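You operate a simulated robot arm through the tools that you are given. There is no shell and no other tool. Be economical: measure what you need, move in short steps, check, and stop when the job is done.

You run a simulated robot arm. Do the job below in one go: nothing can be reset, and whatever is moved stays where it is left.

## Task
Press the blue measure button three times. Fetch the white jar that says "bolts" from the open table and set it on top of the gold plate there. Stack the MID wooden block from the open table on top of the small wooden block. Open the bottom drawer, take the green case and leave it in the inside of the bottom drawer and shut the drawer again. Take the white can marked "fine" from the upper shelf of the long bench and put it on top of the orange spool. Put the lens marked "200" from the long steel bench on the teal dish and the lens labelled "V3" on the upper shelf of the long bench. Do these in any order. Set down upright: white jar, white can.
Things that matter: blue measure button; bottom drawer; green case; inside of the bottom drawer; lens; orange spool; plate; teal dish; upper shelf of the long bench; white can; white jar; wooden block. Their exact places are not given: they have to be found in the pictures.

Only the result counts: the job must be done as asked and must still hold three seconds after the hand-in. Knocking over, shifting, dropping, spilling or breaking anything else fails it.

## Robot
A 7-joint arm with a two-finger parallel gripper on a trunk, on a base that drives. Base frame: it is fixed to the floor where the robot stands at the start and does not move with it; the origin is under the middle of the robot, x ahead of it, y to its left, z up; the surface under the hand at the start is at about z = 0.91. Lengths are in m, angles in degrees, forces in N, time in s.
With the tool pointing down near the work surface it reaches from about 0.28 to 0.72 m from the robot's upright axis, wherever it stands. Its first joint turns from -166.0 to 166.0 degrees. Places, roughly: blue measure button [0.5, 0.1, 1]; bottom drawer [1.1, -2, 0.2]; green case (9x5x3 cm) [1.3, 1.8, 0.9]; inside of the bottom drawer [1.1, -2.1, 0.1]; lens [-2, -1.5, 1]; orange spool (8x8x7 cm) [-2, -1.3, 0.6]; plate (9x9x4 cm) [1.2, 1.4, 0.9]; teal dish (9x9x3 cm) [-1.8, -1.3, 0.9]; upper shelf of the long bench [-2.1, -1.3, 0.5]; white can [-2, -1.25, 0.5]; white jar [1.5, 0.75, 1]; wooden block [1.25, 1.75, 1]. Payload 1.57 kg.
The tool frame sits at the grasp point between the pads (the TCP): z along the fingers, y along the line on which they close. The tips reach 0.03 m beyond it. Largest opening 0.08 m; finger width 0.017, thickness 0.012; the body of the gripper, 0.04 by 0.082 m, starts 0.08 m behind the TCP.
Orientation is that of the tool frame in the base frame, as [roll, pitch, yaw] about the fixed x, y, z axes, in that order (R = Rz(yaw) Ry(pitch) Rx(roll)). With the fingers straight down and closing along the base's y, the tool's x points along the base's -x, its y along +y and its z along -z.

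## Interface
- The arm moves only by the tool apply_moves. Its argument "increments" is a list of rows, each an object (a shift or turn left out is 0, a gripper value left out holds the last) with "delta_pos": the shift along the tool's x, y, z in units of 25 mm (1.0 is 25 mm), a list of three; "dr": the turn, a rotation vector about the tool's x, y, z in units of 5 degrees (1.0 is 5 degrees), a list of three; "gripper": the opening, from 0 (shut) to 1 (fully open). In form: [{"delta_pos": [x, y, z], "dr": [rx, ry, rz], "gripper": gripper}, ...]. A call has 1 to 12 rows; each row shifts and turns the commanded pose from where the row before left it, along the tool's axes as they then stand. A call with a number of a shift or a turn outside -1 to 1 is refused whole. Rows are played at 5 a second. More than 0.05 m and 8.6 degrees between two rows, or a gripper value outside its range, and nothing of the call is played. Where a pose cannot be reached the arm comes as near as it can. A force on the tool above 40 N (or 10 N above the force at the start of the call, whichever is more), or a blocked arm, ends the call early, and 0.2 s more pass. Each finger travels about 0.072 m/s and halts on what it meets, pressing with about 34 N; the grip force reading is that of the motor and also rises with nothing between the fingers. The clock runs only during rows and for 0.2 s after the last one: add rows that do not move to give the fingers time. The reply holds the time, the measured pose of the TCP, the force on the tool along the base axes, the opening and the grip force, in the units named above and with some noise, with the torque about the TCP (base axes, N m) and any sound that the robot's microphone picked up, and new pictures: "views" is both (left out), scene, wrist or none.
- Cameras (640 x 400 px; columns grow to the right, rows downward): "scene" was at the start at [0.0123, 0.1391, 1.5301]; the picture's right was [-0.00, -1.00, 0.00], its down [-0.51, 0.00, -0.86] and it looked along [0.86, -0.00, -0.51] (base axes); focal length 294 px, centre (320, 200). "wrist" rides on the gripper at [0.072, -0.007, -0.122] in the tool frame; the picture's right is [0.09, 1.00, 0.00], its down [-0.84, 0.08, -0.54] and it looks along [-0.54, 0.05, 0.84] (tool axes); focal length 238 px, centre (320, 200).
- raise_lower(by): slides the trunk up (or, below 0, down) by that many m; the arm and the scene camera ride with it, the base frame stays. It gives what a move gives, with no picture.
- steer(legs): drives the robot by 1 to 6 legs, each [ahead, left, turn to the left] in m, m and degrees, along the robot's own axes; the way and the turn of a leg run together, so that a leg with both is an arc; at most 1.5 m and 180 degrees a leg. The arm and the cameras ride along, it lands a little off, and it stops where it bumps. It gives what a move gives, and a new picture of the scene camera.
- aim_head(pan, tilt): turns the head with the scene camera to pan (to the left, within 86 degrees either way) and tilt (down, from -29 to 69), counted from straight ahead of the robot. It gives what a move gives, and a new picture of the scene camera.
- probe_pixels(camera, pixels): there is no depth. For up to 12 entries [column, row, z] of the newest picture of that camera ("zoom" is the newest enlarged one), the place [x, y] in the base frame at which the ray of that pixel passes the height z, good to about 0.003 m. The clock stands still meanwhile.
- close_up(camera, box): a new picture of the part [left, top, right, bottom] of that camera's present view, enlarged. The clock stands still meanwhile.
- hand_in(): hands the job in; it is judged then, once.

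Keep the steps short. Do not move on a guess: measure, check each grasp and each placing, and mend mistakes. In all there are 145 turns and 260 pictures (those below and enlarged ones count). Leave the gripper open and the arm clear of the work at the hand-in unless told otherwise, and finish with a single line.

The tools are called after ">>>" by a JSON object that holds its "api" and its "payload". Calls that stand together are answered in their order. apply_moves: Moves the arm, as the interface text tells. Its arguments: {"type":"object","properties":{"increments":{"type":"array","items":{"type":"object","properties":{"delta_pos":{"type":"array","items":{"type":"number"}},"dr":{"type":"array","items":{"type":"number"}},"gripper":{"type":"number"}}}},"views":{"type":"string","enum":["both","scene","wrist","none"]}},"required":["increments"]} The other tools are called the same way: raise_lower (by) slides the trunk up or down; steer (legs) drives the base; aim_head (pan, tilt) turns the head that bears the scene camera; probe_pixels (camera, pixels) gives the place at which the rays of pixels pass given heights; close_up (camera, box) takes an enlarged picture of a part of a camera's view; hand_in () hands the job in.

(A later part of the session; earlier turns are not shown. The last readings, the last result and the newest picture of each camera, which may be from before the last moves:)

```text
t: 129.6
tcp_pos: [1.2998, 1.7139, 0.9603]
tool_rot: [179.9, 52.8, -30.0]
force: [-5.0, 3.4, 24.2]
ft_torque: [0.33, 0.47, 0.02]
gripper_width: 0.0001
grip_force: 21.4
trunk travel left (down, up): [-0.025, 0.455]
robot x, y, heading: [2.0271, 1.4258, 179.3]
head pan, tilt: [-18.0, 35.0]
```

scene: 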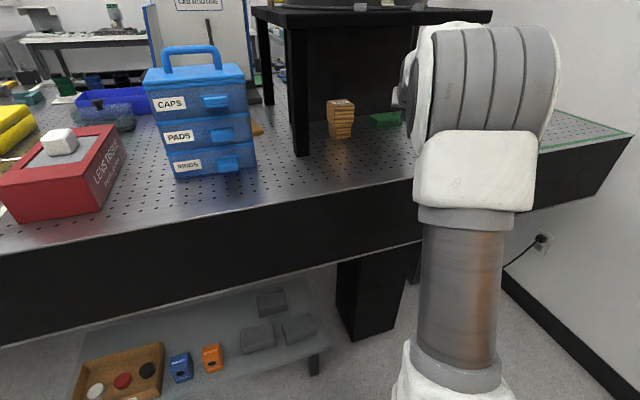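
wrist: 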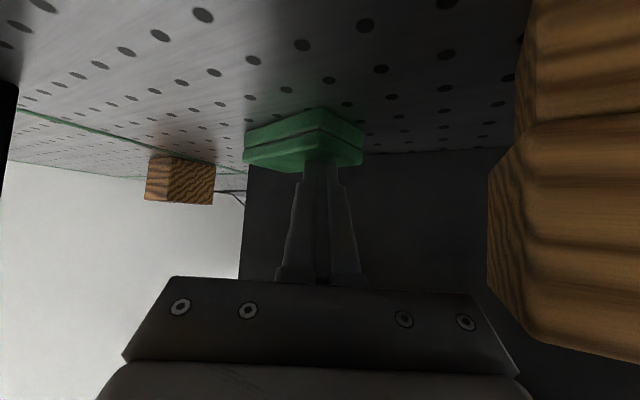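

>>> {"api": "probe_pixels", "payload": {"camera": "wrist", "pixels": [[320, 108, 0.91], [246, 135, 0.91], [363, 133, 0.91]]}}

>>> {"api": "apply_moves", "payload": {"increments": [{"delta_pos": [0.246, 0, -0.315]}, {"delta_pos": [0.246, 0, -0.315]}, {"delta_pos": [0.246, 0, -0.315]}, {}], "views": "wrist"}}

```text
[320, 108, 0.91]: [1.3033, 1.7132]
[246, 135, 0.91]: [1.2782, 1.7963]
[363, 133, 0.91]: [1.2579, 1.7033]
```

```text
t: 130.6
tcp_pos: [1.3269, 1.6987, 0.9599]
tool_rot: [179.8, 52.8, -30.0]
force: [-5.0, 3.2, 24.6]
ft_torque: [0.29, 0.56, 0.0]
gripper_width: 0.0003
grip_force: 21.7
trunk travel left (down, up): [-0.025, 0.455]
robot x, y, heading: [2.0281, 1.4334, 179.3]
head pan, tilt: [-18.0, 35.0]
```

wrist: 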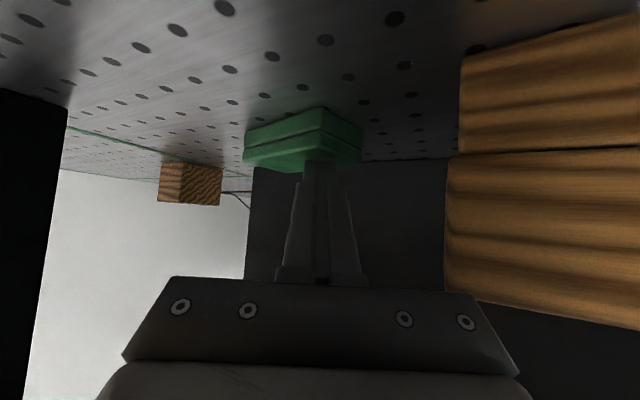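

The case follows the finger rigidly. So I twist: with the press kept, I yaw the hand +40° to turn the case, then lift and yaw back to line up.

>>> {"api": "apply_moves", "payload": {"increments": [{"dr": [-0.79, 0, -0.613]}, {"dr": [-0.79, 0, -0.613]}, {"dr": [-0.79, 0, -0.613]}, {"dr": [-0.79, 0, -0.613]}, {}], "views": "wrist"}}

```text
t: 131.8
tcp_pos: [1.327, 1.6982, 0.96]
tool_rot: [-179.9, 52.7, -9.8]
force: [-1.1, 1.6, 24.2]
ft_torque: [0.08, 0.45, 0.08]
gripper_width: 0.0
grip_force: 21.2
trunk travel left (down, up): [-0.025, 0.455]
robot x, y, heading: [2.0298, 1.4313, 179.3]
head pan, tilt: [-18.0, 35.0]
```

wrist: 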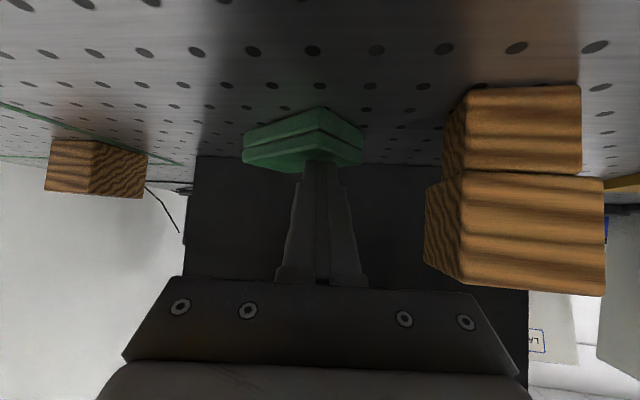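

It turns with the finger. Another 20°.

>>> {"api": "apply_moves", "payload": {"increments": [{"dr": [-0.79, 0, -0.613]}, {"dr": [-0.79, 0, -0.613]}, {"dr": [-0.79, 0, -0.613]}, {"dr": [-0.79, 0, -0.613]}, {}], "views": "wrist"}}

>>> {"api": "close_up", "payload": {"camera": "scene", "box": [300, 70, 460, 170]}}

```text
t: 133.0
tcp_pos: [1.3267, 1.6993, 0.9602]
tool_rot: [-179.7, 52.6, 10.3]
force: [-3.0, 0.0, 26.2]
ft_torque: [-0.06, 0.55, 0.09]
gripper_width: 0.0
grip_force: 21.2
trunk travel left (down, up): [-0.025, 0.455]
robot x, y, heading: [2.025, 1.4291, 179.7]
head pan, tilt: [-18.0, 35.0]
```

wrist: 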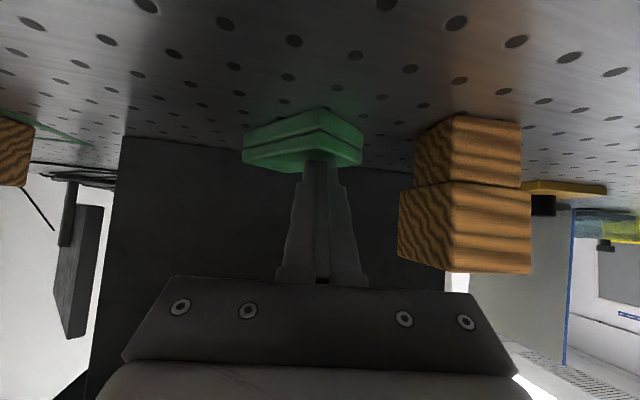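

```text
4.00 times, centred on (380, 120) of scene
```

zoom: 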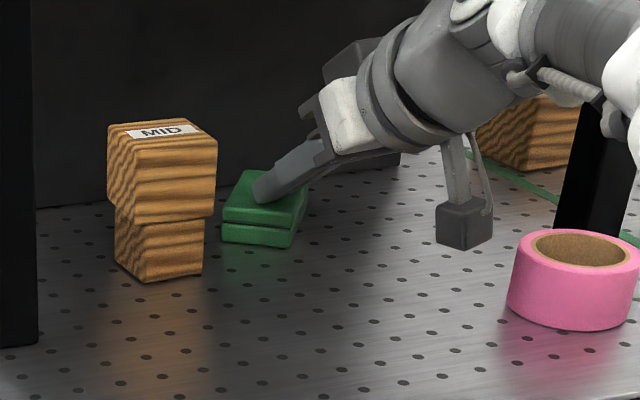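

The case now points its short side at me. I lift off and measure.

>>> {"api": "apply_moves", "payload": {"increments": [{"delta_pos": [-0.5, 0, -0.4]}, {"delta_pos": [-0.5, 0, -0.6]}, {"delta_pos": [0, 0, -1]}, {"delta_pos": [0, 0, -1]}, {"dr": [0.79, 0, 0.613]}, {"dr": [0.79, 0, 0.613]}, {"dr": [0.79, 0, 0.613]}, {"dr": [0.79, 0, 0.613]}, {"dr": [0.79, 0, 0.613], "gripper": 1}, {"dr": [0.79, 0, 0.613]}, {"dr": [0.79, 0, 0.613]}, {}], "views": "wrist"}}

>>> {"api": "close_up", "payload": {"camera": "scene", "box": [300, 70, 460, 170]}}

```text
t: 135.6
tcp_pos: [1.3688, 1.7078, 1.0196]
tool_rot: [-180.0, 52.1, -25.2]
force: [-0.1, 0.2, -0.2]
ft_torque: [-0.03, 0.02, 0.0]
gripper_width: 0.0802
grip_force: 0.0
trunk travel left (down, up): [-0.025, 0.455]
robot x, y, heading: [2.0254, 1.4314, 179.4]
head pan, tilt: [-18.0, 35.0]
```

wrist: 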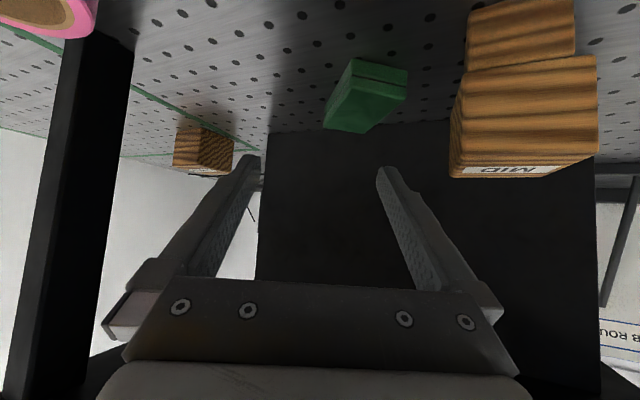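

```text
4.00 times, centred on (380, 120) of scene
```

zoom: 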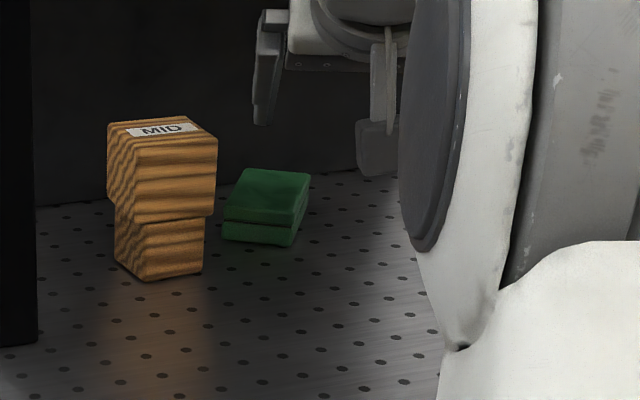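

>>> {"api": "close_up", "payload": {"camera": "wrist", "box": [290, 40, 450, 140]}}

>>> {"api": "probe_pixels", "payload": {"camera": "wrist", "pixels": [[354, 59, 0.91], [407, 72, 0.91], [351, 79, 0.932], [403, 97, 0.932], [364, 131, 0.932], [323, 122, 0.932]]}}

```text
4.00 times, centred on (370, 90) of wrist
```

zoom: 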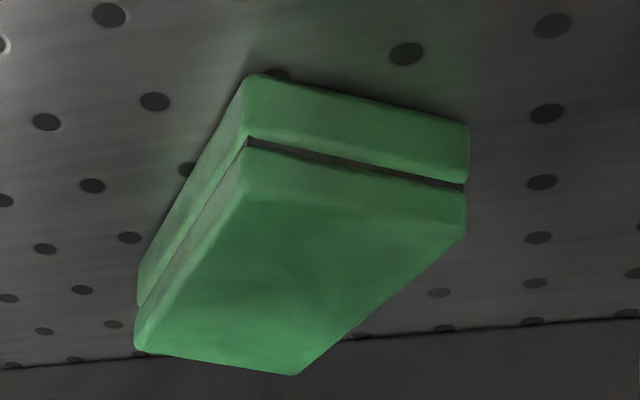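

```text
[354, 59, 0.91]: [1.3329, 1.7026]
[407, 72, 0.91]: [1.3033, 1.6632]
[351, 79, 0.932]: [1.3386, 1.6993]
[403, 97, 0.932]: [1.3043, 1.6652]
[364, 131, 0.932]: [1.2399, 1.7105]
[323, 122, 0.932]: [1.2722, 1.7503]
```

Case centre (1.288,1.707), axis at about 144°. A grasp from there would brush the block stack, so I press again on its middle, twist 25° more and tow it 30 mm toward +y.

>>> {"api": "apply_moves", "payload": {"increments": [{"gripper": 0}, {"delta_pos": [0.1, 0.7, 0], "gripper": 0}, {"delta_pos": [0.09, 0.7, 0]}, {"delta_pos": [0, 0, 0.9]}, {"delta_pos": [0, 0, 0.9]}, {"delta_pos": [0, 0, 0.85]}, {"delta_pos": [0.32, 0, 0.25]}, {"delta_pos": [0.2, 0, 0.15]}, {"delta_pos": [0.1, 0, 0.08]}, {}], "views": "wrist"}}

```text
t: 137.8
tcp_pos: [1.3096, 1.6963, 0.9598]
tool_rot: [179.8, 52.6, -25.0]
force: [-1.2, 0.7, 14.2]
ft_torque: [0.05, 0.22, 0.03]
gripper_width: 0.0
grip_force: 21.7
trunk travel left (down, up): [-0.025, 0.455]
robot x, y, heading: [2.0268, 1.4278, 179.3]
head pan, tilt: [-18.0, 35.0]
```

wrist: 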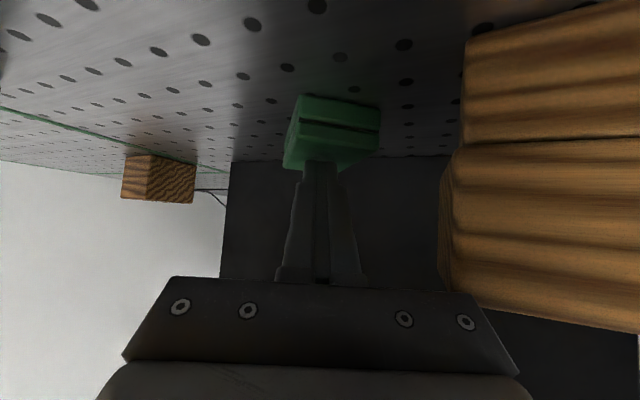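

>>> {"api": "apply_moves", "payload": {"increments": [{"delta_pos": [0.05, 0, 0.04]}, {"dr": [-0.79, 0, -0.613]}, {"dr": [-0.79, 0, -0.613]}, {"dr": [-0.79, 0, -0.613]}, {"dr": [-0.79, 0, -0.613]}, {"dr": [-0.79, 0, -0.613]}, {"delta_pos": [0, -0.4, 0]}, {"delta_pos": [0, -0.4, 0]}, {"delta_pos": [0, -0.4, 0]}, {"delta_pos": [-0.4, 0, -0.32]}, {"delta_pos": [-0.5, 0, -0.6]}, {"delta_pos": [0, 0, -1]}], "views": "wrist"}}

```text
t: 140.4
tcp_pos: [1.3343, 1.7269, 0.9991]
tool_rot: [179.9, 52.0, 0.0]
force: [-1.0, -0.3, -0.5]
ft_torque: [-0.05, -0.02, -0.03]
gripper_width: 0.0002
grip_force: 21.5
trunk travel left (down, up): [-0.025, 0.455]
robot x, y, heading: [2.03, 1.429, 179.3]
head pan, tilt: [-18.0, 35.0]
```

wrist: 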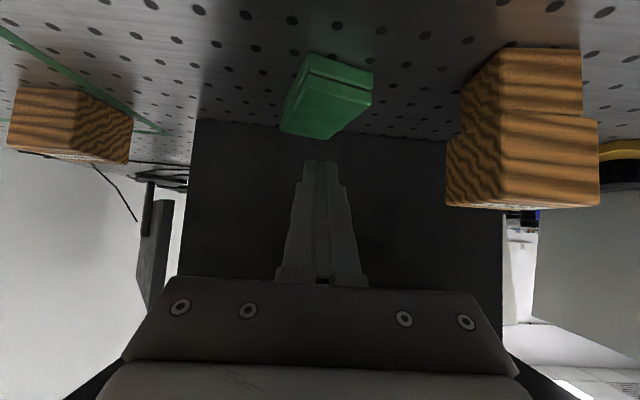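

>>> {"api": "probe_pixels", "payload": {"camera": "wrist", "pixels": [[310, 54, 0.91], [372, 70, 0.91], [309, 76, 0.934], [371, 99, 0.934], [328, 139, 0.934], [281, 130, 0.934]]}}

>>> {"api": "apply_moves", "payload": {"increments": [{"delta_pos": [0, 0, -1], "gripper": 1}, {"dr": [0.79, 0, 0.613]}, {"dr": [0.79, 0, 0.613]}, {}], "views": "wrist"}}

```text
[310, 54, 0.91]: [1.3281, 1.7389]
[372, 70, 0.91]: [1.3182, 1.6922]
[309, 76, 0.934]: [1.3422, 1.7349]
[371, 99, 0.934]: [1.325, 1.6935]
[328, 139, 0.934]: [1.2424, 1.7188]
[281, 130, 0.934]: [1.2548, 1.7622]
```

```text
t: 141.4
tcp_pos: [1.3534, 1.7255, 1.0174]
tool_rot: [179.9, 52.0, -10.1]
force: [0.9, -0.5, 0.0]
ft_torque: [0.0, 0.02, -0.01]
gripper_width: 0.0801
grip_force: 0.0
trunk travel left (down, up): [-0.025, 0.455]
robot x, y, heading: [2.024, 1.4292, 179.3]
head pan, tilt: [-18.0, 35.0]
```

wrist: 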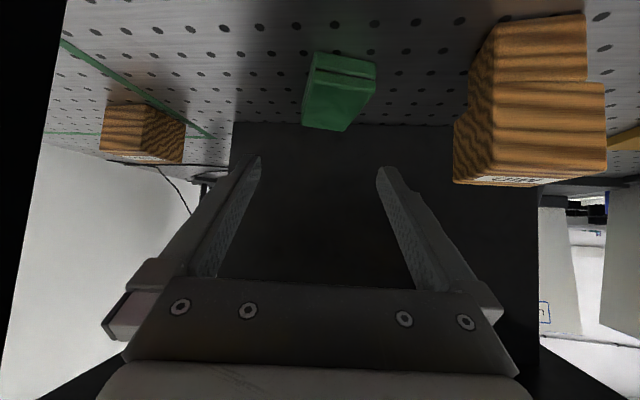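

The case axis is now at 163°, centre (1.289,1.728). I align the yaw (−17°), make the hand 5° steeper and move in with open fingers.

>>> {"api": "apply_moves", "payload": {"increments": [{"dr": [0.55, 0, 0.43]}, {"dr": [0.55, 0, 0.43]}, {"dr": [0, 1, 0]}, {"delta_pos": [0.5, 0.33, 0]}, {"delta_pos": [0.49, 0.32, 0]}, {"delta_pos": [0, 0, 0.9]}, {"delta_pos": [0, 0, 0.9]}, {}], "views": "wrist"}}

```text
t: 143.2
tcp_pos: [1.3339, 1.7149, 0.9691]
tool_rot: [179.9, 47.2, -17.1]
force: [-0.1, -0.7, -0.4]
ft_torque: [0.0, 0.0, -0.03]
gripper_width: 0.0801
grip_force: 0.1
trunk travel left (down, up): [-0.025, 0.455]
robot x, y, heading: [2.0298, 1.4295, 179.5]
head pan, tilt: [-18.0, 35.0]
```

wrist: 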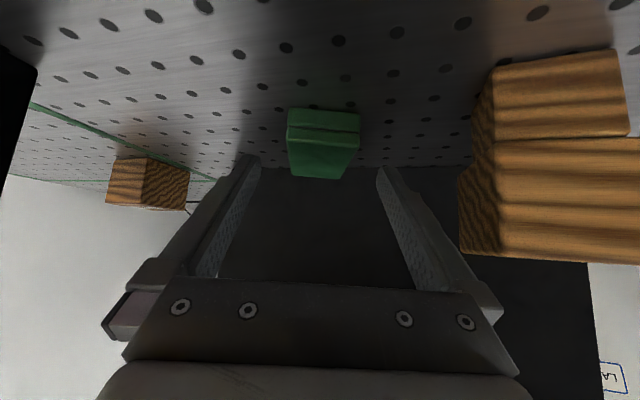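

Aligned and centred. I go in the last 43 mm and close.

>>> {"api": "apply_moves", "payload": {"increments": [{"delta_pos": [0, 0, 0.7]}, {"delta_pos": [0, 0, 0.6]}, {"delta_pos": [0, 0, 0.4]}, {}, {"gripper": 0}, {}, {}, {}], "views": "wrist"}}

```text
t: 145.0
tcp_pos: [1.3039, 1.7247, 0.9389]
tool_rot: [-180.0, 47.1, -17.0]
force: [-0.6, -0.1, -0.2]
ft_torque: [0.04, 0.01, 0.02]
gripper_width: 0.0492
grip_force: 34.1
trunk travel left (down, up): [-0.025, 0.455]
robot x, y, heading: [2.0247, 1.4303, 179.4]
head pan, tilt: [-18.0, 35.0]
```

wrist: 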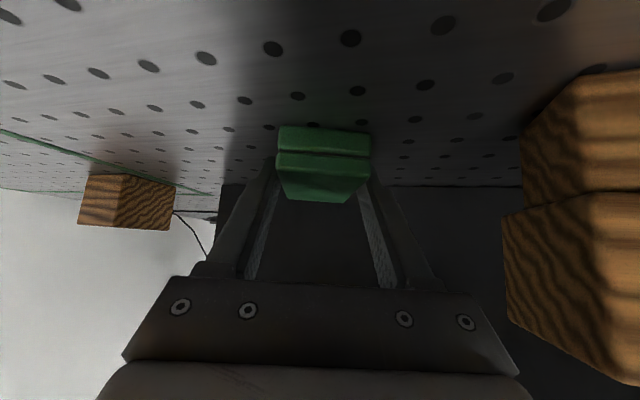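

The case is held (49 mm). I back out along the entry line.

>>> {"api": "apply_moves", "payload": {"increments": [{"delta_pos": [0, 0, -0.6]}, {"delta_pos": [0, 0, -1]}, {"delta_pos": [0, 0, -1]}, {"delta_pos": [0.3, 0, -1]}, {"delta_pos": [0.3, 0, -1]}, {"delta_pos": [0.3, 0, -1]}, {"delta_pos": [0, 0, -1]}, {"delta_pos": [0, 0, -1]}, {"delta_pos": [0, 0, -1]}], "views": "both"}}

```text
t: 147.0
tcp_pos: [1.469, 1.6738, 1.0702]
tool_rot: [179.8, 47.2, -17.0]
force: [0.5, 0.0, -1.2]
ft_torque: [0.0, 0.02, 0.01]
gripper_width: 0.0492
grip_force: 33.9
trunk travel left (down, up): [-0.025, 0.455]
robot x, y, heading: [2.0262, 1.4279, 179.1]
head pan, tilt: [-18.0, 35.0]
```

scene: 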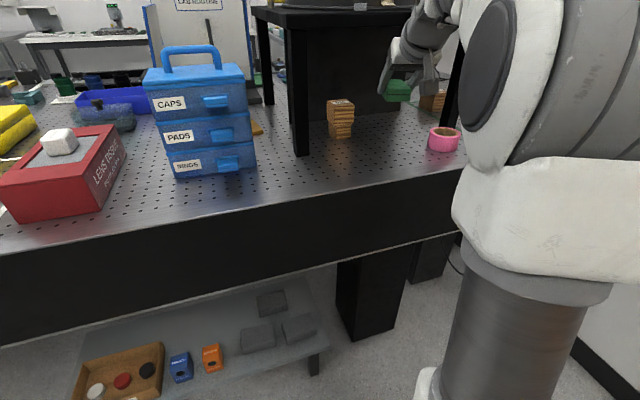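
wrist: 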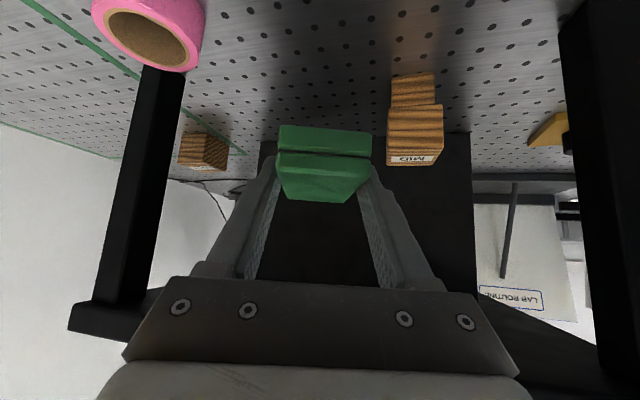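

Free of the stand. I draw the hand back toward me, then raise the trunk before driving to the drawer cabinet. I will park the case on its top while I open the drawer.

>>> {"api": "apply_moves", "payload": {"increments": [{"delta_pos": [0.75, -0.35, -0.84]}, {"delta_pos": [0.75, -0.35, -0.84]}, {"delta_pos": [0.75, -0.35, -0.84]}, {"delta_pos": [0.75, -0.35, -0.84]}, {"delta_pos": [0.75, 0.8, -0.84]}, {"delta_pos": [0, 1, 0]}, {"delta_pos": [0, 1, 0]}, {"delta_pos": [0, 1, 0]}], "views": "none"}}

>>> {"api": "raise_lower", "payload": {"by": 0.3}}

>>> {"api": "aim_head", "payload": {"pan": 0, "tilt": 30}}

```text
t: 149.0
tcp_pos: [1.5683, 1.5871, 1.0215]
tool_rot: [179.1, 40.8, -17.9]
force: [0.0, -0.6, 0.0]
ft_torque: [-0.03, -0.03, -0.01]
gripper_width: 0.0496
grip_force: 34.2
trunk travel left (down, up): [-0.025, 0.455]
robot x, y, heading: [2.0265, 1.4315, 179.4]
head pan, tilt: [-18.0, 35.0]
stopped in row 8: the arm was blocked; the commanded pose is now the measured one
```

```text
t: 152.0
tcp_pos: [1.5671, 1.5877, 1.3225]
tool_rot: [179.2, 40.8, -17.9]
force: [-0.7, 0.7, -0.9]
ft_torque: [0.0, 0.01, 0.02]
gripper_width: 0.0493
grip_force: 34.2
trunk travel left (down, up): [-0.325, 0.155]
robot x, y, heading: [2.0267, 1.4295, 179.5]
head pan, tilt: [-18.0, 35.0]
```

```text
t: 152.8
tcp_pos: [1.5667, 1.5878, 1.3208]
tool_rot: [179.2, 40.6, -17.9]
force: [0.0, -0.2, -0.6]
ft_torque: [-0.01, 0.0, -0.01]
gripper_width: 0.049
grip_force: 34.2
trunk travel left (down, up): [-0.325, 0.155]
robot x, y, heading: [2.0227, 1.4335, 179.8]
head pan, tilt: [0.0, 30.0]
```

scene: 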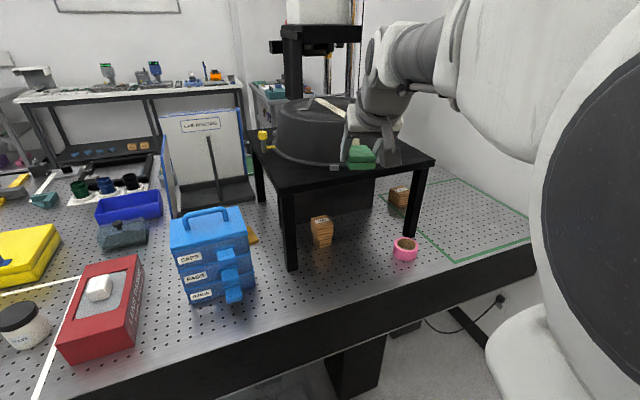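

I set the tool vertical, then drive back round to the drawer cabinet.

>>> {"api": "apply_moves", "payload": {"increments": [{"dr": [0, 1, 0]}, {"dr": [0, 1, 0]}, {"dr": [0, 1, 0]}, {"dr": [0, 1, 0]}, {"dr": [0, 1, 0]}, {"dr": [0, 1, 0]}, {"dr": [0, 1, 0]}, {"dr": [0.18, 1, 0]}], "views": "none"}}

>>> {"api": "steer", "payload": {"legs": [[0, 0, 90], [1.5, 0, 0], [1.05, 0, 0], [0, 0, -90], [0.75, 0, 0]]}}

>>> {"api": "aim_head", "payload": {"pan": 75, "tilt": 35}}

```text
t: 154.6
tcp_pos: [1.5689, 1.5847, 1.3254]
tool_rot: [-179.7, 1.1, -17.3]
force: [0.0, -0.4, -0.8]
ft_torque: [0.01, 0.02, 0.01]
gripper_width: 0.0492
grip_force: 33.8
trunk travel left (down, up): [-0.325, 0.155]
robot x, y, heading: [2.0233, 1.4281, 179.2]
head pan, tilt: [0.0, 30.0]
```

```text
t: 186.5
tcp_pos: [0.8199, -0.9907, 1.3249]
tool_rot: [-179.6, 1.2, -15.8]
force: [-0.5, 0.4, -0.5]
ft_torque: [0.01, 0.02, 0.01]
gripper_width: 0.0493
grip_force: 34.0
trunk travel left (down, up): [-0.325, 0.155]
robot x, y, heading: [1.2839, -1.1323, -179.2]
head pan, tilt: [0.0, 30.0]
```

scene: 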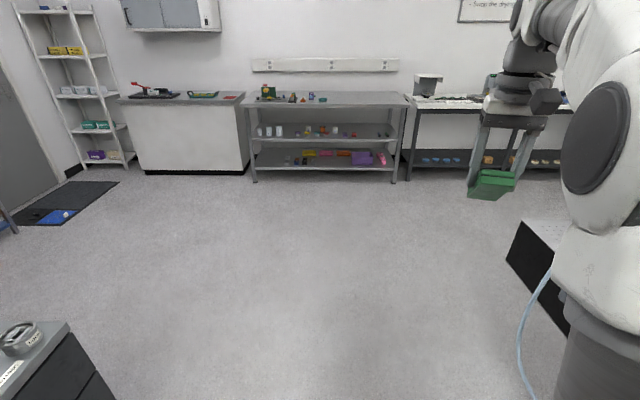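

```text
t: 188.0
tcp_pos: [0.8196, -0.9906, 1.3257]
tool_rot: [-179.7, 1.2, -15.9]
force: [-0.3, -0.6, 0.3]
ft_torque: [0.02, 0.0, 0.01]
gripper_width: 0.0492
grip_force: 33.7
trunk travel left (down, up): [-0.325, 0.155]
robot x, y, heading: [1.2816, -1.1338, -179.2]
head pan, tilt: [75.0, 35.0]
```

scene: 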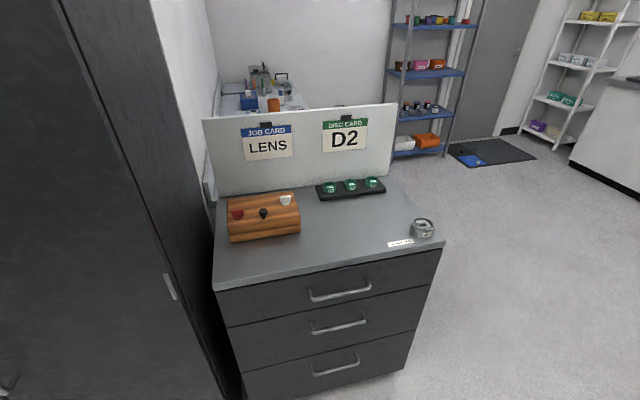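

>>> {"api": "close_up", "payload": {"camera": "scene", "box": [200, 170, 480, 400]}}

>>> {"api": "probe_pixels", "payload": {"camera": "scene", "pixels": [[405, 371, 0], [444, 240, 0.8], [444, 240, 0.85], [444, 240, 0.9], [218, 291, 0.8], [218, 291, 0.85], [340, 292, 0.7], [338, 327, 0.5], [336, 368, 0.2], [336, 368, 0.25], [360, 235, 0.85]]}}

```text
1.74 times, centred on (340, 285) of scene
```

zoom: 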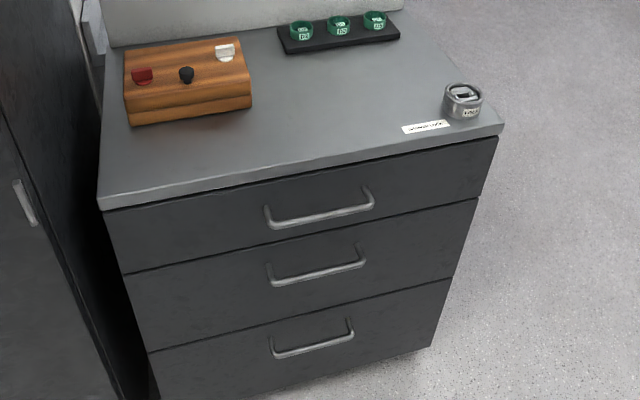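

```text
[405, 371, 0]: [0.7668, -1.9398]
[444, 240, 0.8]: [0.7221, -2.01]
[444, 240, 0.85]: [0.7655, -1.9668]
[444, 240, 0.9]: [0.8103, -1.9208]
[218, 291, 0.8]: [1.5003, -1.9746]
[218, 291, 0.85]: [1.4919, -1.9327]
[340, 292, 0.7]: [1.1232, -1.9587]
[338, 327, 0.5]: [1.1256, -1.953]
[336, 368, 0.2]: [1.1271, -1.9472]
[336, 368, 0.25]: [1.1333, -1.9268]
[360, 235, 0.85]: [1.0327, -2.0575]
```

Cabinet: front at y≈−1.95, x 0.77–1.49, top z≈0.86, bottom handle about (1.13,−1.92,0.26). I drive in front of it.

>>> {"api": "steer", "payload": {"legs": [[0.15, 0, 0], [0, 0, 89.2], [0.25, 0, 0]]}}

>>> {"api": "aim_head", "payload": {"pan": 0, "tilt": 50}}

```text
t: 196.6
tcp_pos: [0.9848, -1.8486, 1.3234]
tool_rot: [-179.6, 1.2, 73.5]
force: [-0.4, -0.1, -0.7]
ft_torque: [0.02, 0.0, -0.04]
gripper_width: 0.049
grip_force: 34.1
trunk travel left (down, up): [-0.325, 0.155]
robot x, y, heading: [1.1337, -1.3894, -89.7]
head pan, tilt: [75.0, 35.0]
```

scene: 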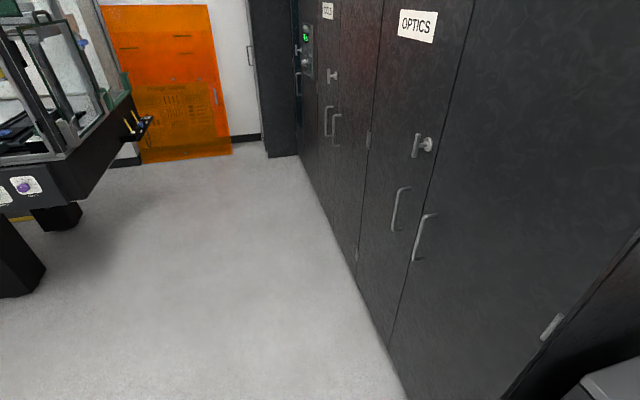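

```text
t: 198.0
tcp_pos: [0.9846, -1.8486, 1.3248]
tool_rot: [-179.8, 1.3, 73.5]
force: [-0.6, -0.1, -0.7]
ft_torque: [0.01, -0.01, -0.01]
gripper_width: 0.0492
grip_force: 34.0
trunk travel left (down, up): [-0.325, 0.155]
robot x, y, heading: [1.1324, -1.3873, -89.8]
head pan, tilt: [0.0, 50.0]
```

scene: 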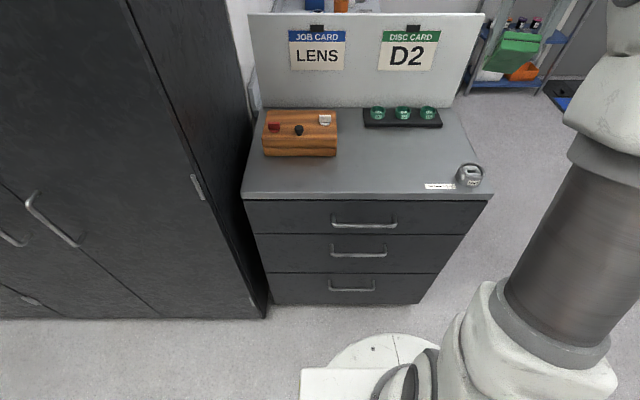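

>>> {"api": "probe_pixels", "payload": {"camera": "scene", "pixels": [[243, 198, 0.86], [492, 197, 0.86], [243, 198, 0.88], [492, 197, 0.88], [385, 165, 0.87], [427, 186, 0.87], [265, 155, 0.87], [337, 155, 0.87], [443, 127, 0.87], [362, 127, 0.87], [333, 290, 0.27], [374, 290, 0.27]]}}

```text
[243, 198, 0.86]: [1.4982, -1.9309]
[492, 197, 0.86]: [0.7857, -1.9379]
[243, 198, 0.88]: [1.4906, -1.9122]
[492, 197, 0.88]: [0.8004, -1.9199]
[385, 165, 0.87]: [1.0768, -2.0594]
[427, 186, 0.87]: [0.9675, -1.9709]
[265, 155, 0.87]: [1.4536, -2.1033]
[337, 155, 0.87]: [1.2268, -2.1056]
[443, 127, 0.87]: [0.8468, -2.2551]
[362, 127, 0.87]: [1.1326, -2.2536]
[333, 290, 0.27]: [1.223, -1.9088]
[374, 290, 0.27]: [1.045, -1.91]
```

The case was gripped at 47° tilt, so to set it flat I tilt the tool back to 47° first.

>>> {"api": "apply_moves", "payload": {"increments": [{"dr": [0, -1, 0]}, {"dr": [0, -1, 0]}, {"dr": [0, -1, 0]}, {"dr": [0, -1, 0]}, {"dr": [0, -1, 0]}, {"dr": [0, -1, 0]}, {"dr": [0, -1, 0]}, {"dr": [0, -1, 0]}, {"dr": [0, -1, 0]}, {"dr": [0, -0.2, 0]}, {}], "views": "both"}}

```text
t: 200.4
tcp_pos: [0.9848, -1.8482, 1.3255]
tool_rot: [-179.5, 47.3, 74.0]
force: [-0.3, -0.3, 0.1]
ft_torque: [-0.01, -0.02, 0.0]
gripper_width: 0.0491
grip_force: 33.9
trunk travel left (down, up): [-0.325, 0.155]
robot x, y, heading: [1.1367, -1.3931, -89.9]
head pan, tilt: [0.0, 50.0]
```

scene: 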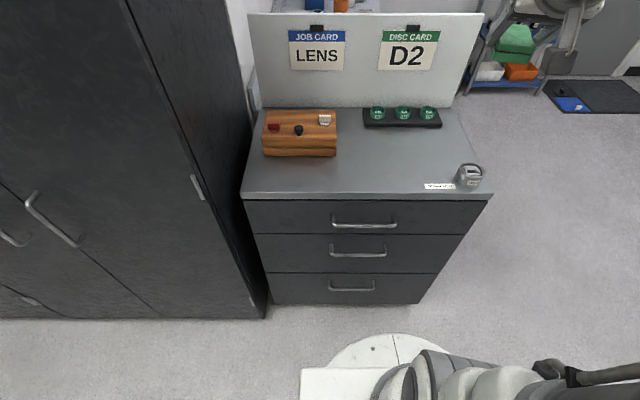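
wrist: 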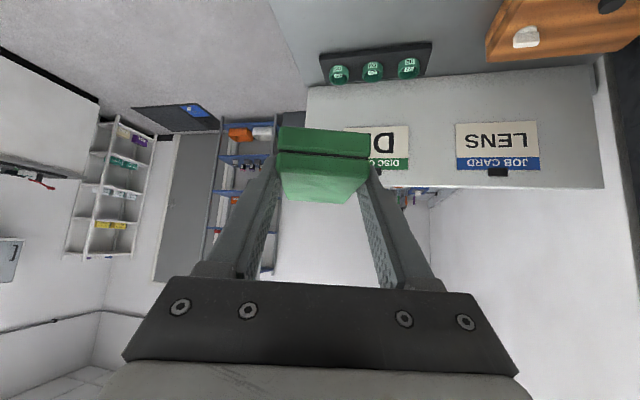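

>>> {"api": "apply_moves", "payload": {"increments": [{"delta_pos": [-0.547, 0.99, 0.59]}, {"delta_pos": [-0.547, 0.99, 0.59]}, {"delta_pos": [-0.547, 0.99, 0.59]}, {"delta_pos": [-0.547, 0.99, 0.59]}, {"delta_pos": [-0.547, 0.99, 0.59]}, {"delta_pos": [-0.547, 0.99, 0.59]}, {}], "views": "none"}}

>>> {"api": "raise_lower", "payload": {"by": -0.3}}

>>> {"api": "aim_head", "payload": {"pan": 5, "tilt": 40}}

```text
t: 202.0
tcp_pos: [1.0932, -2.0069, 1.3239]
tool_rot: [-179.5, 47.3, 73.9]
force: [-0.2, -1.0, -0.9]
ft_torque: [0.01, -0.01, -0.01]
gripper_width: 0.0491
grip_force: 34.1
trunk travel left (down, up): [-0.325, 0.155]
robot x, y, heading: [1.1326, -1.3867, -89.6]
head pan, tilt: [0.0, 50.0]
```

```text
t: 205.0
tcp_pos: [1.0921, -2.0065, 1.0251]
tool_rot: [-179.6, 47.2, 73.9]
force: [-0.1, -0.6, -1.3]
ft_torque: [-0.02, -0.03, -0.01]
gripper_width: 0.0493
grip_force: 34.2
trunk travel left (down, up): [-0.025, 0.455]
robot x, y, heading: [1.1344, -1.3918, -89.3]
head pan, tilt: [0.0, 50.0]
```

```text
t: 205.8
tcp_pos: [1.0933, -2.008, 1.0255]
tool_rot: [-179.5, 47.2, 73.9]
force: [-0.5, -0.2, -2.1]
ft_torque: [0.02, -0.01, 0.0]
gripper_width: 0.0493
grip_force: 34.3
trunk travel left (down, up): [-0.025, 0.455]
robot x, y, heading: [1.1304, -1.3876, -89.4]
head pan, tilt: [5.0, 40.0]
```

scene: 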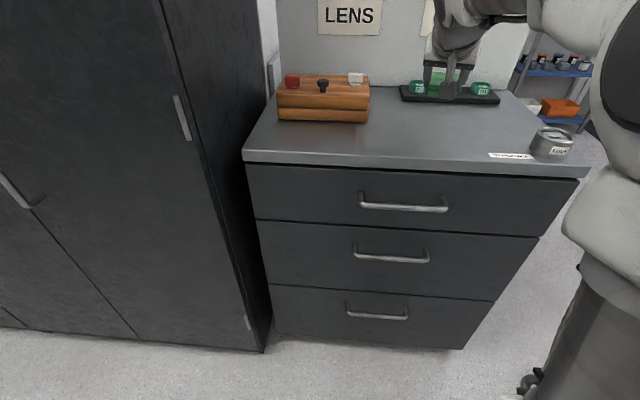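

>>> {"api": "apply_moves", "payload": {"increments": [{"delta_pos": [0.735, 0, 0.678]}, {"delta_pos": [0.735, 0, 0.678]}, {"delta_pos": [0.735, 0, 0.678]}, {"delta_pos": [0.735, 0, 0.678]}, {"delta_pos": [0.29, 0, 0.27]}, {"delta_pos": [0.075, 0, 0.07]}, {"delta_pos": [0.075, 0, 0.07]}, {}], "views": "wrist"}}

```text
t: 207.0
tcp_pos: [1.0917, -2.0089, 0.9303]
tool_rot: [179.7, 48.9, 73.4]
force: [0.1, -1.5, 12.9]
ft_torque: [0.2, 0.06, -0.03]
gripper_width: 0.0491
grip_force: 34.0
trunk travel left (down, up): [-0.025, 0.455]
robot x, y, heading: [1.1341, -1.3875, -89.6]
head pan, tilt: [5.0, 40.0]
stopped in row 6: the force on the tool passed its limit at 46 N (the readings are from after the stop); the commanded pose is now the measured one
```

wrist: 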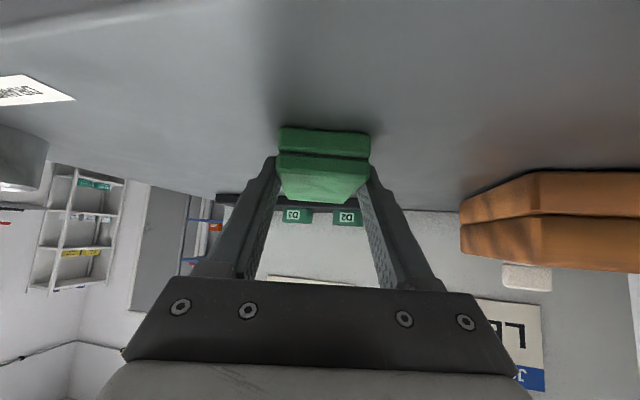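

Contact at TCP 0.93, so the cabinet top is at about z 0.90. I release the case and back off.

>>> {"api": "apply_moves", "payload": {"increments": [{"delta_pos": [-0.06, 0, -0.05]}, {"gripper": 1}, {}, {}, {"delta_pos": [0, 0, -1]}, {"delta_pos": [0, 0, -1]}, {"delta_pos": [0, 0, -1]}, {"delta_pos": [0, 0, -1]}, {"delta_pos": [0, 0, -1]}, {"delta_pos": [0, 0, -1]}], "views": "both"}}

```text
t: 209.2
tcp_pos: [1.123, -1.8999, 1.0278]
tool_rot: [180.0, 48.4, 73.6]
force: [-0.5, -0.4, 0.2]
ft_torque: [0.01, 0.01, 0.0]
gripper_width: 0.08
grip_force: 0.1
trunk travel left (down, up): [-0.025, 0.455]
robot x, y, heading: [1.1347, -1.3877, -89.4]
head pan, tilt: [5.0, 40.0]
```

scene: 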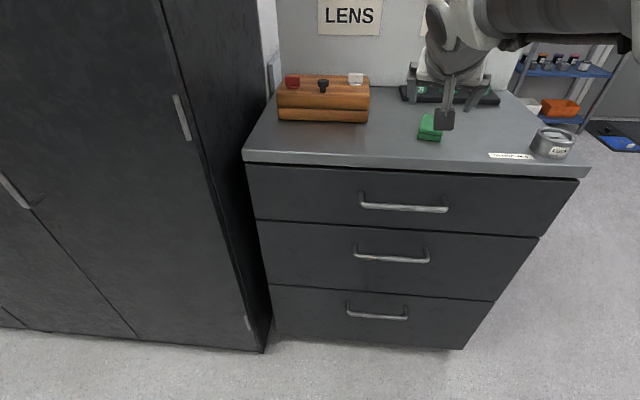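
wrist: 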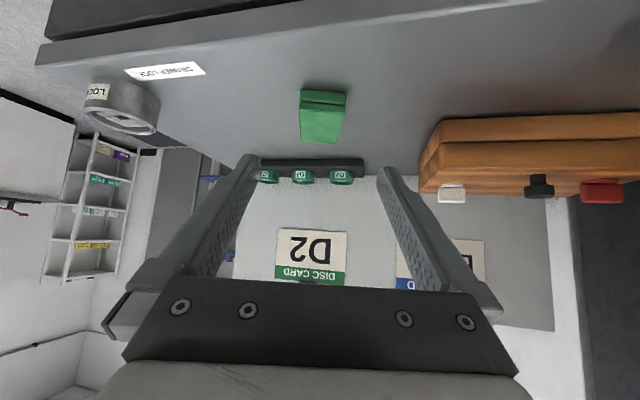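

There is a knob labelled something like "DRAWER LOCK". I look closer.

>>> {"api": "close_up", "payload": {"camera": "scene", "box": [470, 110, 600, 190]}}

>>> {"api": "close_up", "payload": {"camera": "wrist", "box": [70, 40, 230, 140]}}

```text
4.92 times, centred on (535, 150) of scene
```

zoom: 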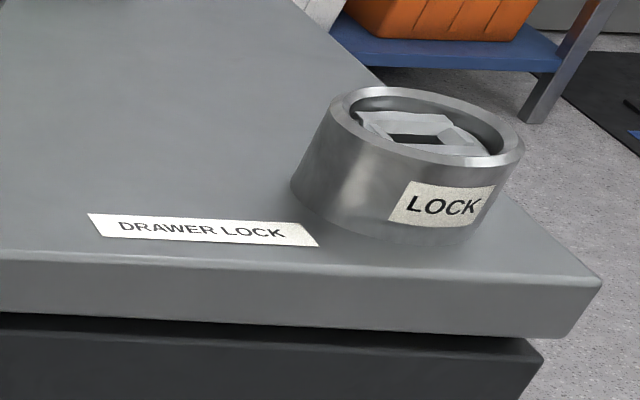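

```text
4.00 times, centred on (150, 90) of wrist
```

zoom: 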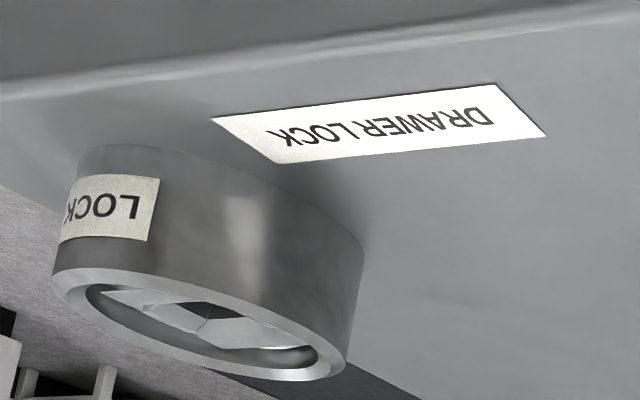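

>>> {"api": "close_up", "payload": {"camera": "scene", "box": [240, 150, 600, 375]}}

>>> {"api": "probe_pixels", "payload": {"camera": "scene", "pixels": [[347, 314, 0.25], [347, 314, 0.3], [406, 317, 0.25], [406, 317, 0.3], [281, 336, 0], [463, 349, 0], [272, 286, 0.3], [272, 286, 0.35], [274, 333, 0.05], [242, 152, 0.9], [588, 166, 0.9]]}}

```text
1.78 times, centred on (420, 262) of scene
```

zoom: 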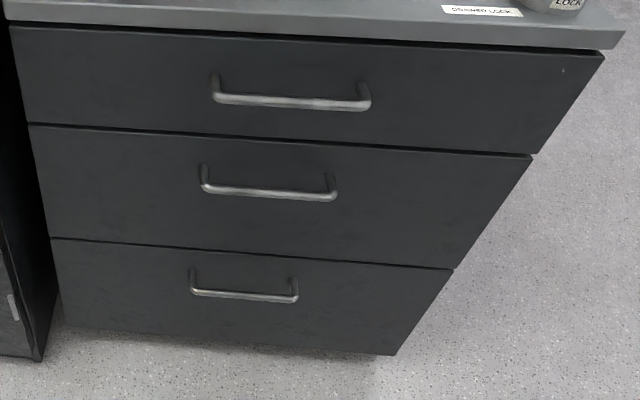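

```text
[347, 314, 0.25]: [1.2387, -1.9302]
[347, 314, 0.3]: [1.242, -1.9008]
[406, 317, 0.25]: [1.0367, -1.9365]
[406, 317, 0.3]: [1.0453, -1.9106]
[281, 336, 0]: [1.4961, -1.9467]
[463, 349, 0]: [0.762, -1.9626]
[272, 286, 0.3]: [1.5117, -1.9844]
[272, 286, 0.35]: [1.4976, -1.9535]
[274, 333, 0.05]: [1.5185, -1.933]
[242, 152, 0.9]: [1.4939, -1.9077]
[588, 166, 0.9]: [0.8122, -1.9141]
```

I will try the bottom drawer handle: a bar at about (1.14,−1.91,0.29), to be gripped with the tool 30° from vertical and the fingers closing across the bar. I back the base 0.1 m and bring the arm in and to the right attitude.

>>> {"api": "steer", "payload": {"legs": [[-0.1, 0, 0]]}}

>>> {"api": "apply_moves", "payload": {"increments": [{"dr": [-0.743, 0, -0.669]}, {"dr": [-0.743, 0, -0.669]}, {"dr": [-0.743, 0, -0.669]}, {"dr": [-0.2, 0, -0.18]}, {"dr": [0, 1, 0]}, {"dr": [0, 1, 0]}, {"dr": [0, 1, 0]}, {"dr": [0, 0.7, 0]}, {"dr": [0, 0, 1]}, {"dr": [0, 0, 1]}, {"dr": [0, 0, 1]}, {"dr": [0, 0, 1]}], "views": "none"}}

>>> {"api": "apply_moves", "payload": {"increments": [{"dr": [0, 0, 1]}, {"dr": [0, 0, 1]}, {"dr": [0, 0, 1]}, {"dr": [0, 0, 1]}, {"dr": [0, 0, 1]}, {"dr": [0, 0, 1]}, {"dr": [0, 0, 1]}, {"dr": [0, 0, 1]}, {"dr": [0, 0, 1]}, {"dr": [0, 0, 1]}, {"dr": [0, 0, 1]}, {"dr": [0, 0, 1]}], "views": "none"}}

>>> {"api": "apply_moves", "payload": {"increments": [{"dr": [0, 0, 1]}, {"dr": [0, 0, 1]}, {}], "views": "both"}}

```text
t: 210.5
tcp_pos: [1.1226, -1.8014, 1.0285]
tool_rot: [179.9, 48.5, 73.5]
force: [-0.7, -0.7, -0.5]
ft_torque: [0.01, -0.02, 0.0]
gripper_width: 0.08
grip_force: 0.1
trunk travel left (down, up): [-0.025, 0.455]
robot x, y, heading: [1.131, -1.2854, -89.8]
head pan, tilt: [5.0, 40.0]
```

scene: 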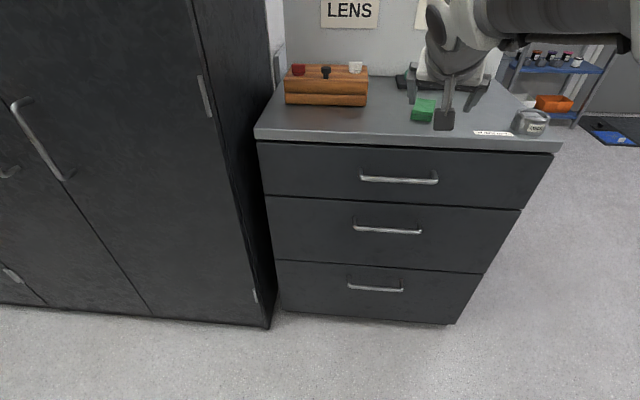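

```text
t: 213.1
tcp_pos: [1.123, -1.8001, 1.0285]
tool_rot: [168.9, 28.0, 67.2]
force: [-0.1, 0.2, -0.6]
ft_torque: [0.0, 0.01, -0.02]
gripper_width: 0.08
grip_force: 0.0
trunk travel left (down, up): [-0.025, 0.455]
robot x, y, heading: [1.1321, -1.2882, -89.7]
head pan, tilt: [5.0, 40.0]
```

```text
t: 215.7
tcp_pos: [1.1227, -1.8003, 1.0276]
tool_rot: [150.4, 5.0, 8.6]
force: [0.0, 0.2, -0.3]
ft_torque: [0.03, 0.0, -0.01]
gripper_width: 0.08
grip_force: 0.0
trunk travel left (down, up): [-0.025, 0.455]
robot x, y, heading: [1.1316, -1.289, -89.5]
head pan, tilt: [5.0, 40.0]
```

```text
t: 216.5
tcp_pos: [1.1227, -1.801, 1.028]
tool_rot: [150.1, 0.1, -0.1]
force: [-0.3, 0.2, 0.4]
ft_torque: [-0.02, 0.0, -0.02]
gripper_width: 0.0801
grip_force: 0.1
trunk travel left (down, up): [-0.025, 0.455]
robot x, y, heading: [1.1304, -1.288, -89.6]
head pan, tilt: [5.0, 40.0]
```

scene: 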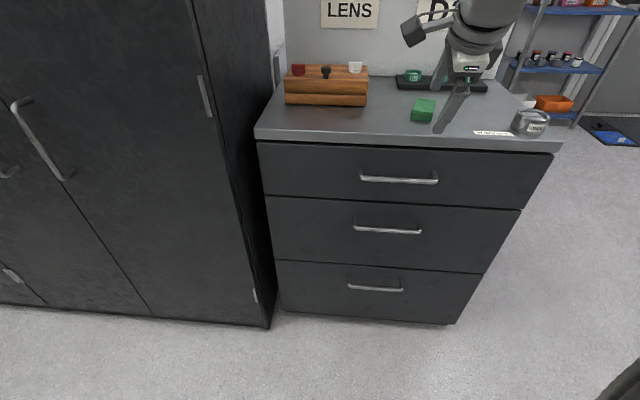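
wrist: 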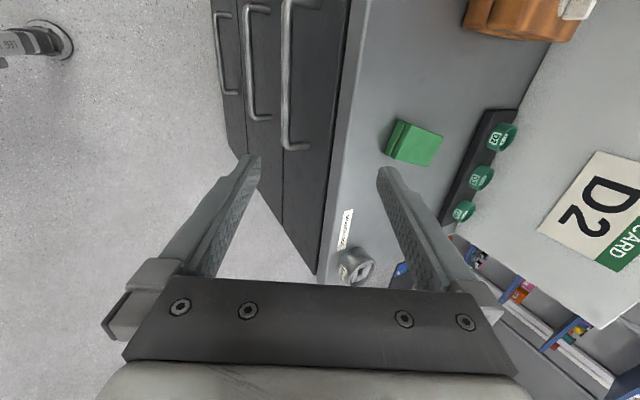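

Attitude is right. I move back and down in two stages.

>>> {"api": "apply_moves", "payload": {"increments": [{"delta_pos": [0.07, -0.88, 0.88]}, {"delta_pos": [0.07, -0.88, 0.88]}, {"delta_pos": [0.07, -0.88, 0.88]}, {"delta_pos": [0.07, -0.88, 0.88]}, {"delta_pos": [0.07, -0.88, 0.88]}, {"delta_pos": [0.07, -0.88, 0.88]}, {"delta_pos": [0.07, -0.88, 0.88]}, {"delta_pos": [0.07, -0.88, 0.88]}, {"delta_pos": [0.07, -0.88, 0.88]}, {"delta_pos": [0.07, -0.88, 0.88]}], "views": "both"}}

```text
t: 218.7
tcp_pos: [1.1395, -1.7202, 0.7281]
tool_rot: [150.0, 0.0, 0.0]
force: [-1.1, 0.8, 0.7]
ft_torque: [-0.01, 0.02, 0.0]
gripper_width: 0.08
grip_force: 0.0
trunk travel left (down, up): [-0.025, 0.455]
robot x, y, heading: [1.1299, -1.2914, -90.0]
head pan, tilt: [5.0, 40.0]
```

scene: 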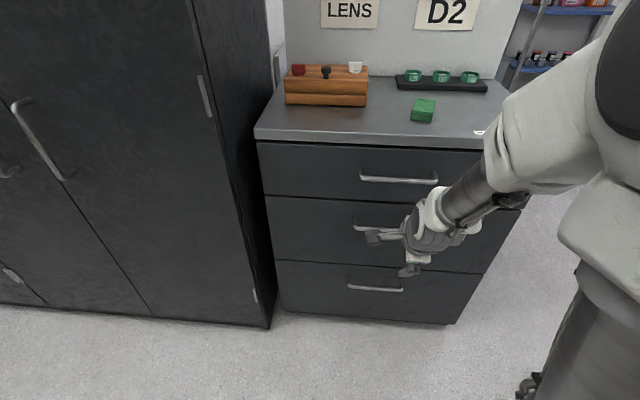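
wrist: 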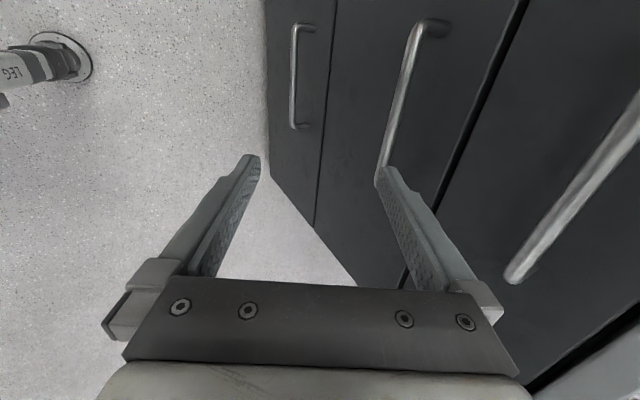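

>>> {"api": "apply_moves", "payload": {"increments": [{"delta_pos": [0, -0.55, 0.95]}, {"delta_pos": [0, -0.55, 0.95]}, {"delta_pos": [0, -0.55, 0.95]}, {"delta_pos": [0, -0.55, 0.95]}, {"delta_pos": [0, -0.55, 0.95]}, {"delta_pos": [0, -0.55, 0.95]}, {"delta_pos": [0, -0.55, 0.95]}, {"delta_pos": [0, -0.55, 0.95]}, {"delta_pos": [0, -0.55, 0.95]}, {"delta_pos": [0, -0.55, 0.95]}], "views": "both"}}

```text
t: 220.9
tcp_pos: [1.1378, -1.7184, 0.4515]
tool_rot: [150.0, 0.1, 0.0]
force: [0.5, 0.1, -0.7]
ft_torque: [-0.02, -0.01, -0.02]
gripper_width: 0.0802
grip_force: 0.0
trunk travel left (down, up): [-0.025, 0.455]
robot x, y, heading: [1.1361, -1.2905, -89.9]
head pan, tilt: [5.0, 40.0]
```

scene: 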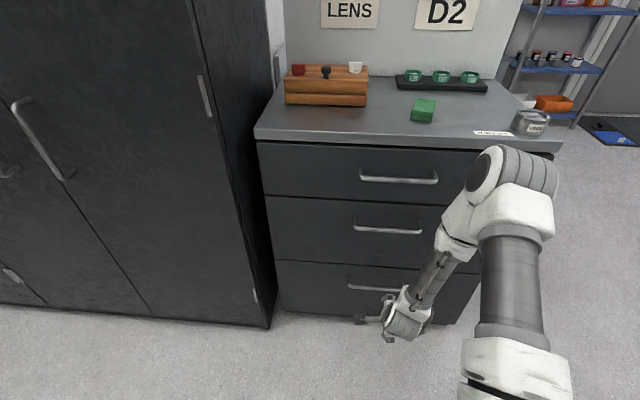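
wrist: 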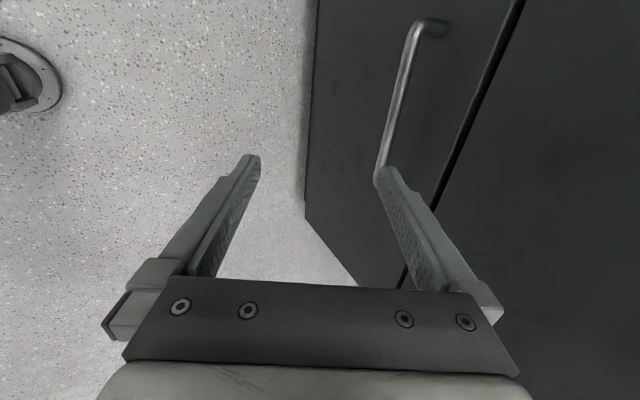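

>>> {"api": "probe_pixels", "payload": {"camera": "wrist", "pixels": [[404, 90, 0.26], [404, 90, 0.28], [404, 90, 0.3], [404, 90, 0.32], [383, 170, 0.28], [383, 170, 0.3], [418, 25, 0.3], [438, 25, 0.3]]}}

>>> {"api": "probe_pixels", "payload": {"camera": "scene", "pixels": [[350, 289, 0.26], [350, 289, 0.28], [350, 289, 0.3], [350, 289, 0.32], [390, 291, 0.28], [390, 291, 0.3]]}}

```text
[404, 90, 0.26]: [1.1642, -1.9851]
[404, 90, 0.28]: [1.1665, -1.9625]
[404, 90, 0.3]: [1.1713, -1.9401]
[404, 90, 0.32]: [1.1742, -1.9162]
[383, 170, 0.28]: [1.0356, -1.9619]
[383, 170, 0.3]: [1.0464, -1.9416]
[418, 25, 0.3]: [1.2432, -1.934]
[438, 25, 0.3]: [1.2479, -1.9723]
```

```text
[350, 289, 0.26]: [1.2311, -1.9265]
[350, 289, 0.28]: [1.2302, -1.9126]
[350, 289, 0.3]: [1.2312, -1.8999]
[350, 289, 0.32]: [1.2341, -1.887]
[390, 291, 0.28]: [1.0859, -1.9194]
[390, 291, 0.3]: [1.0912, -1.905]
```

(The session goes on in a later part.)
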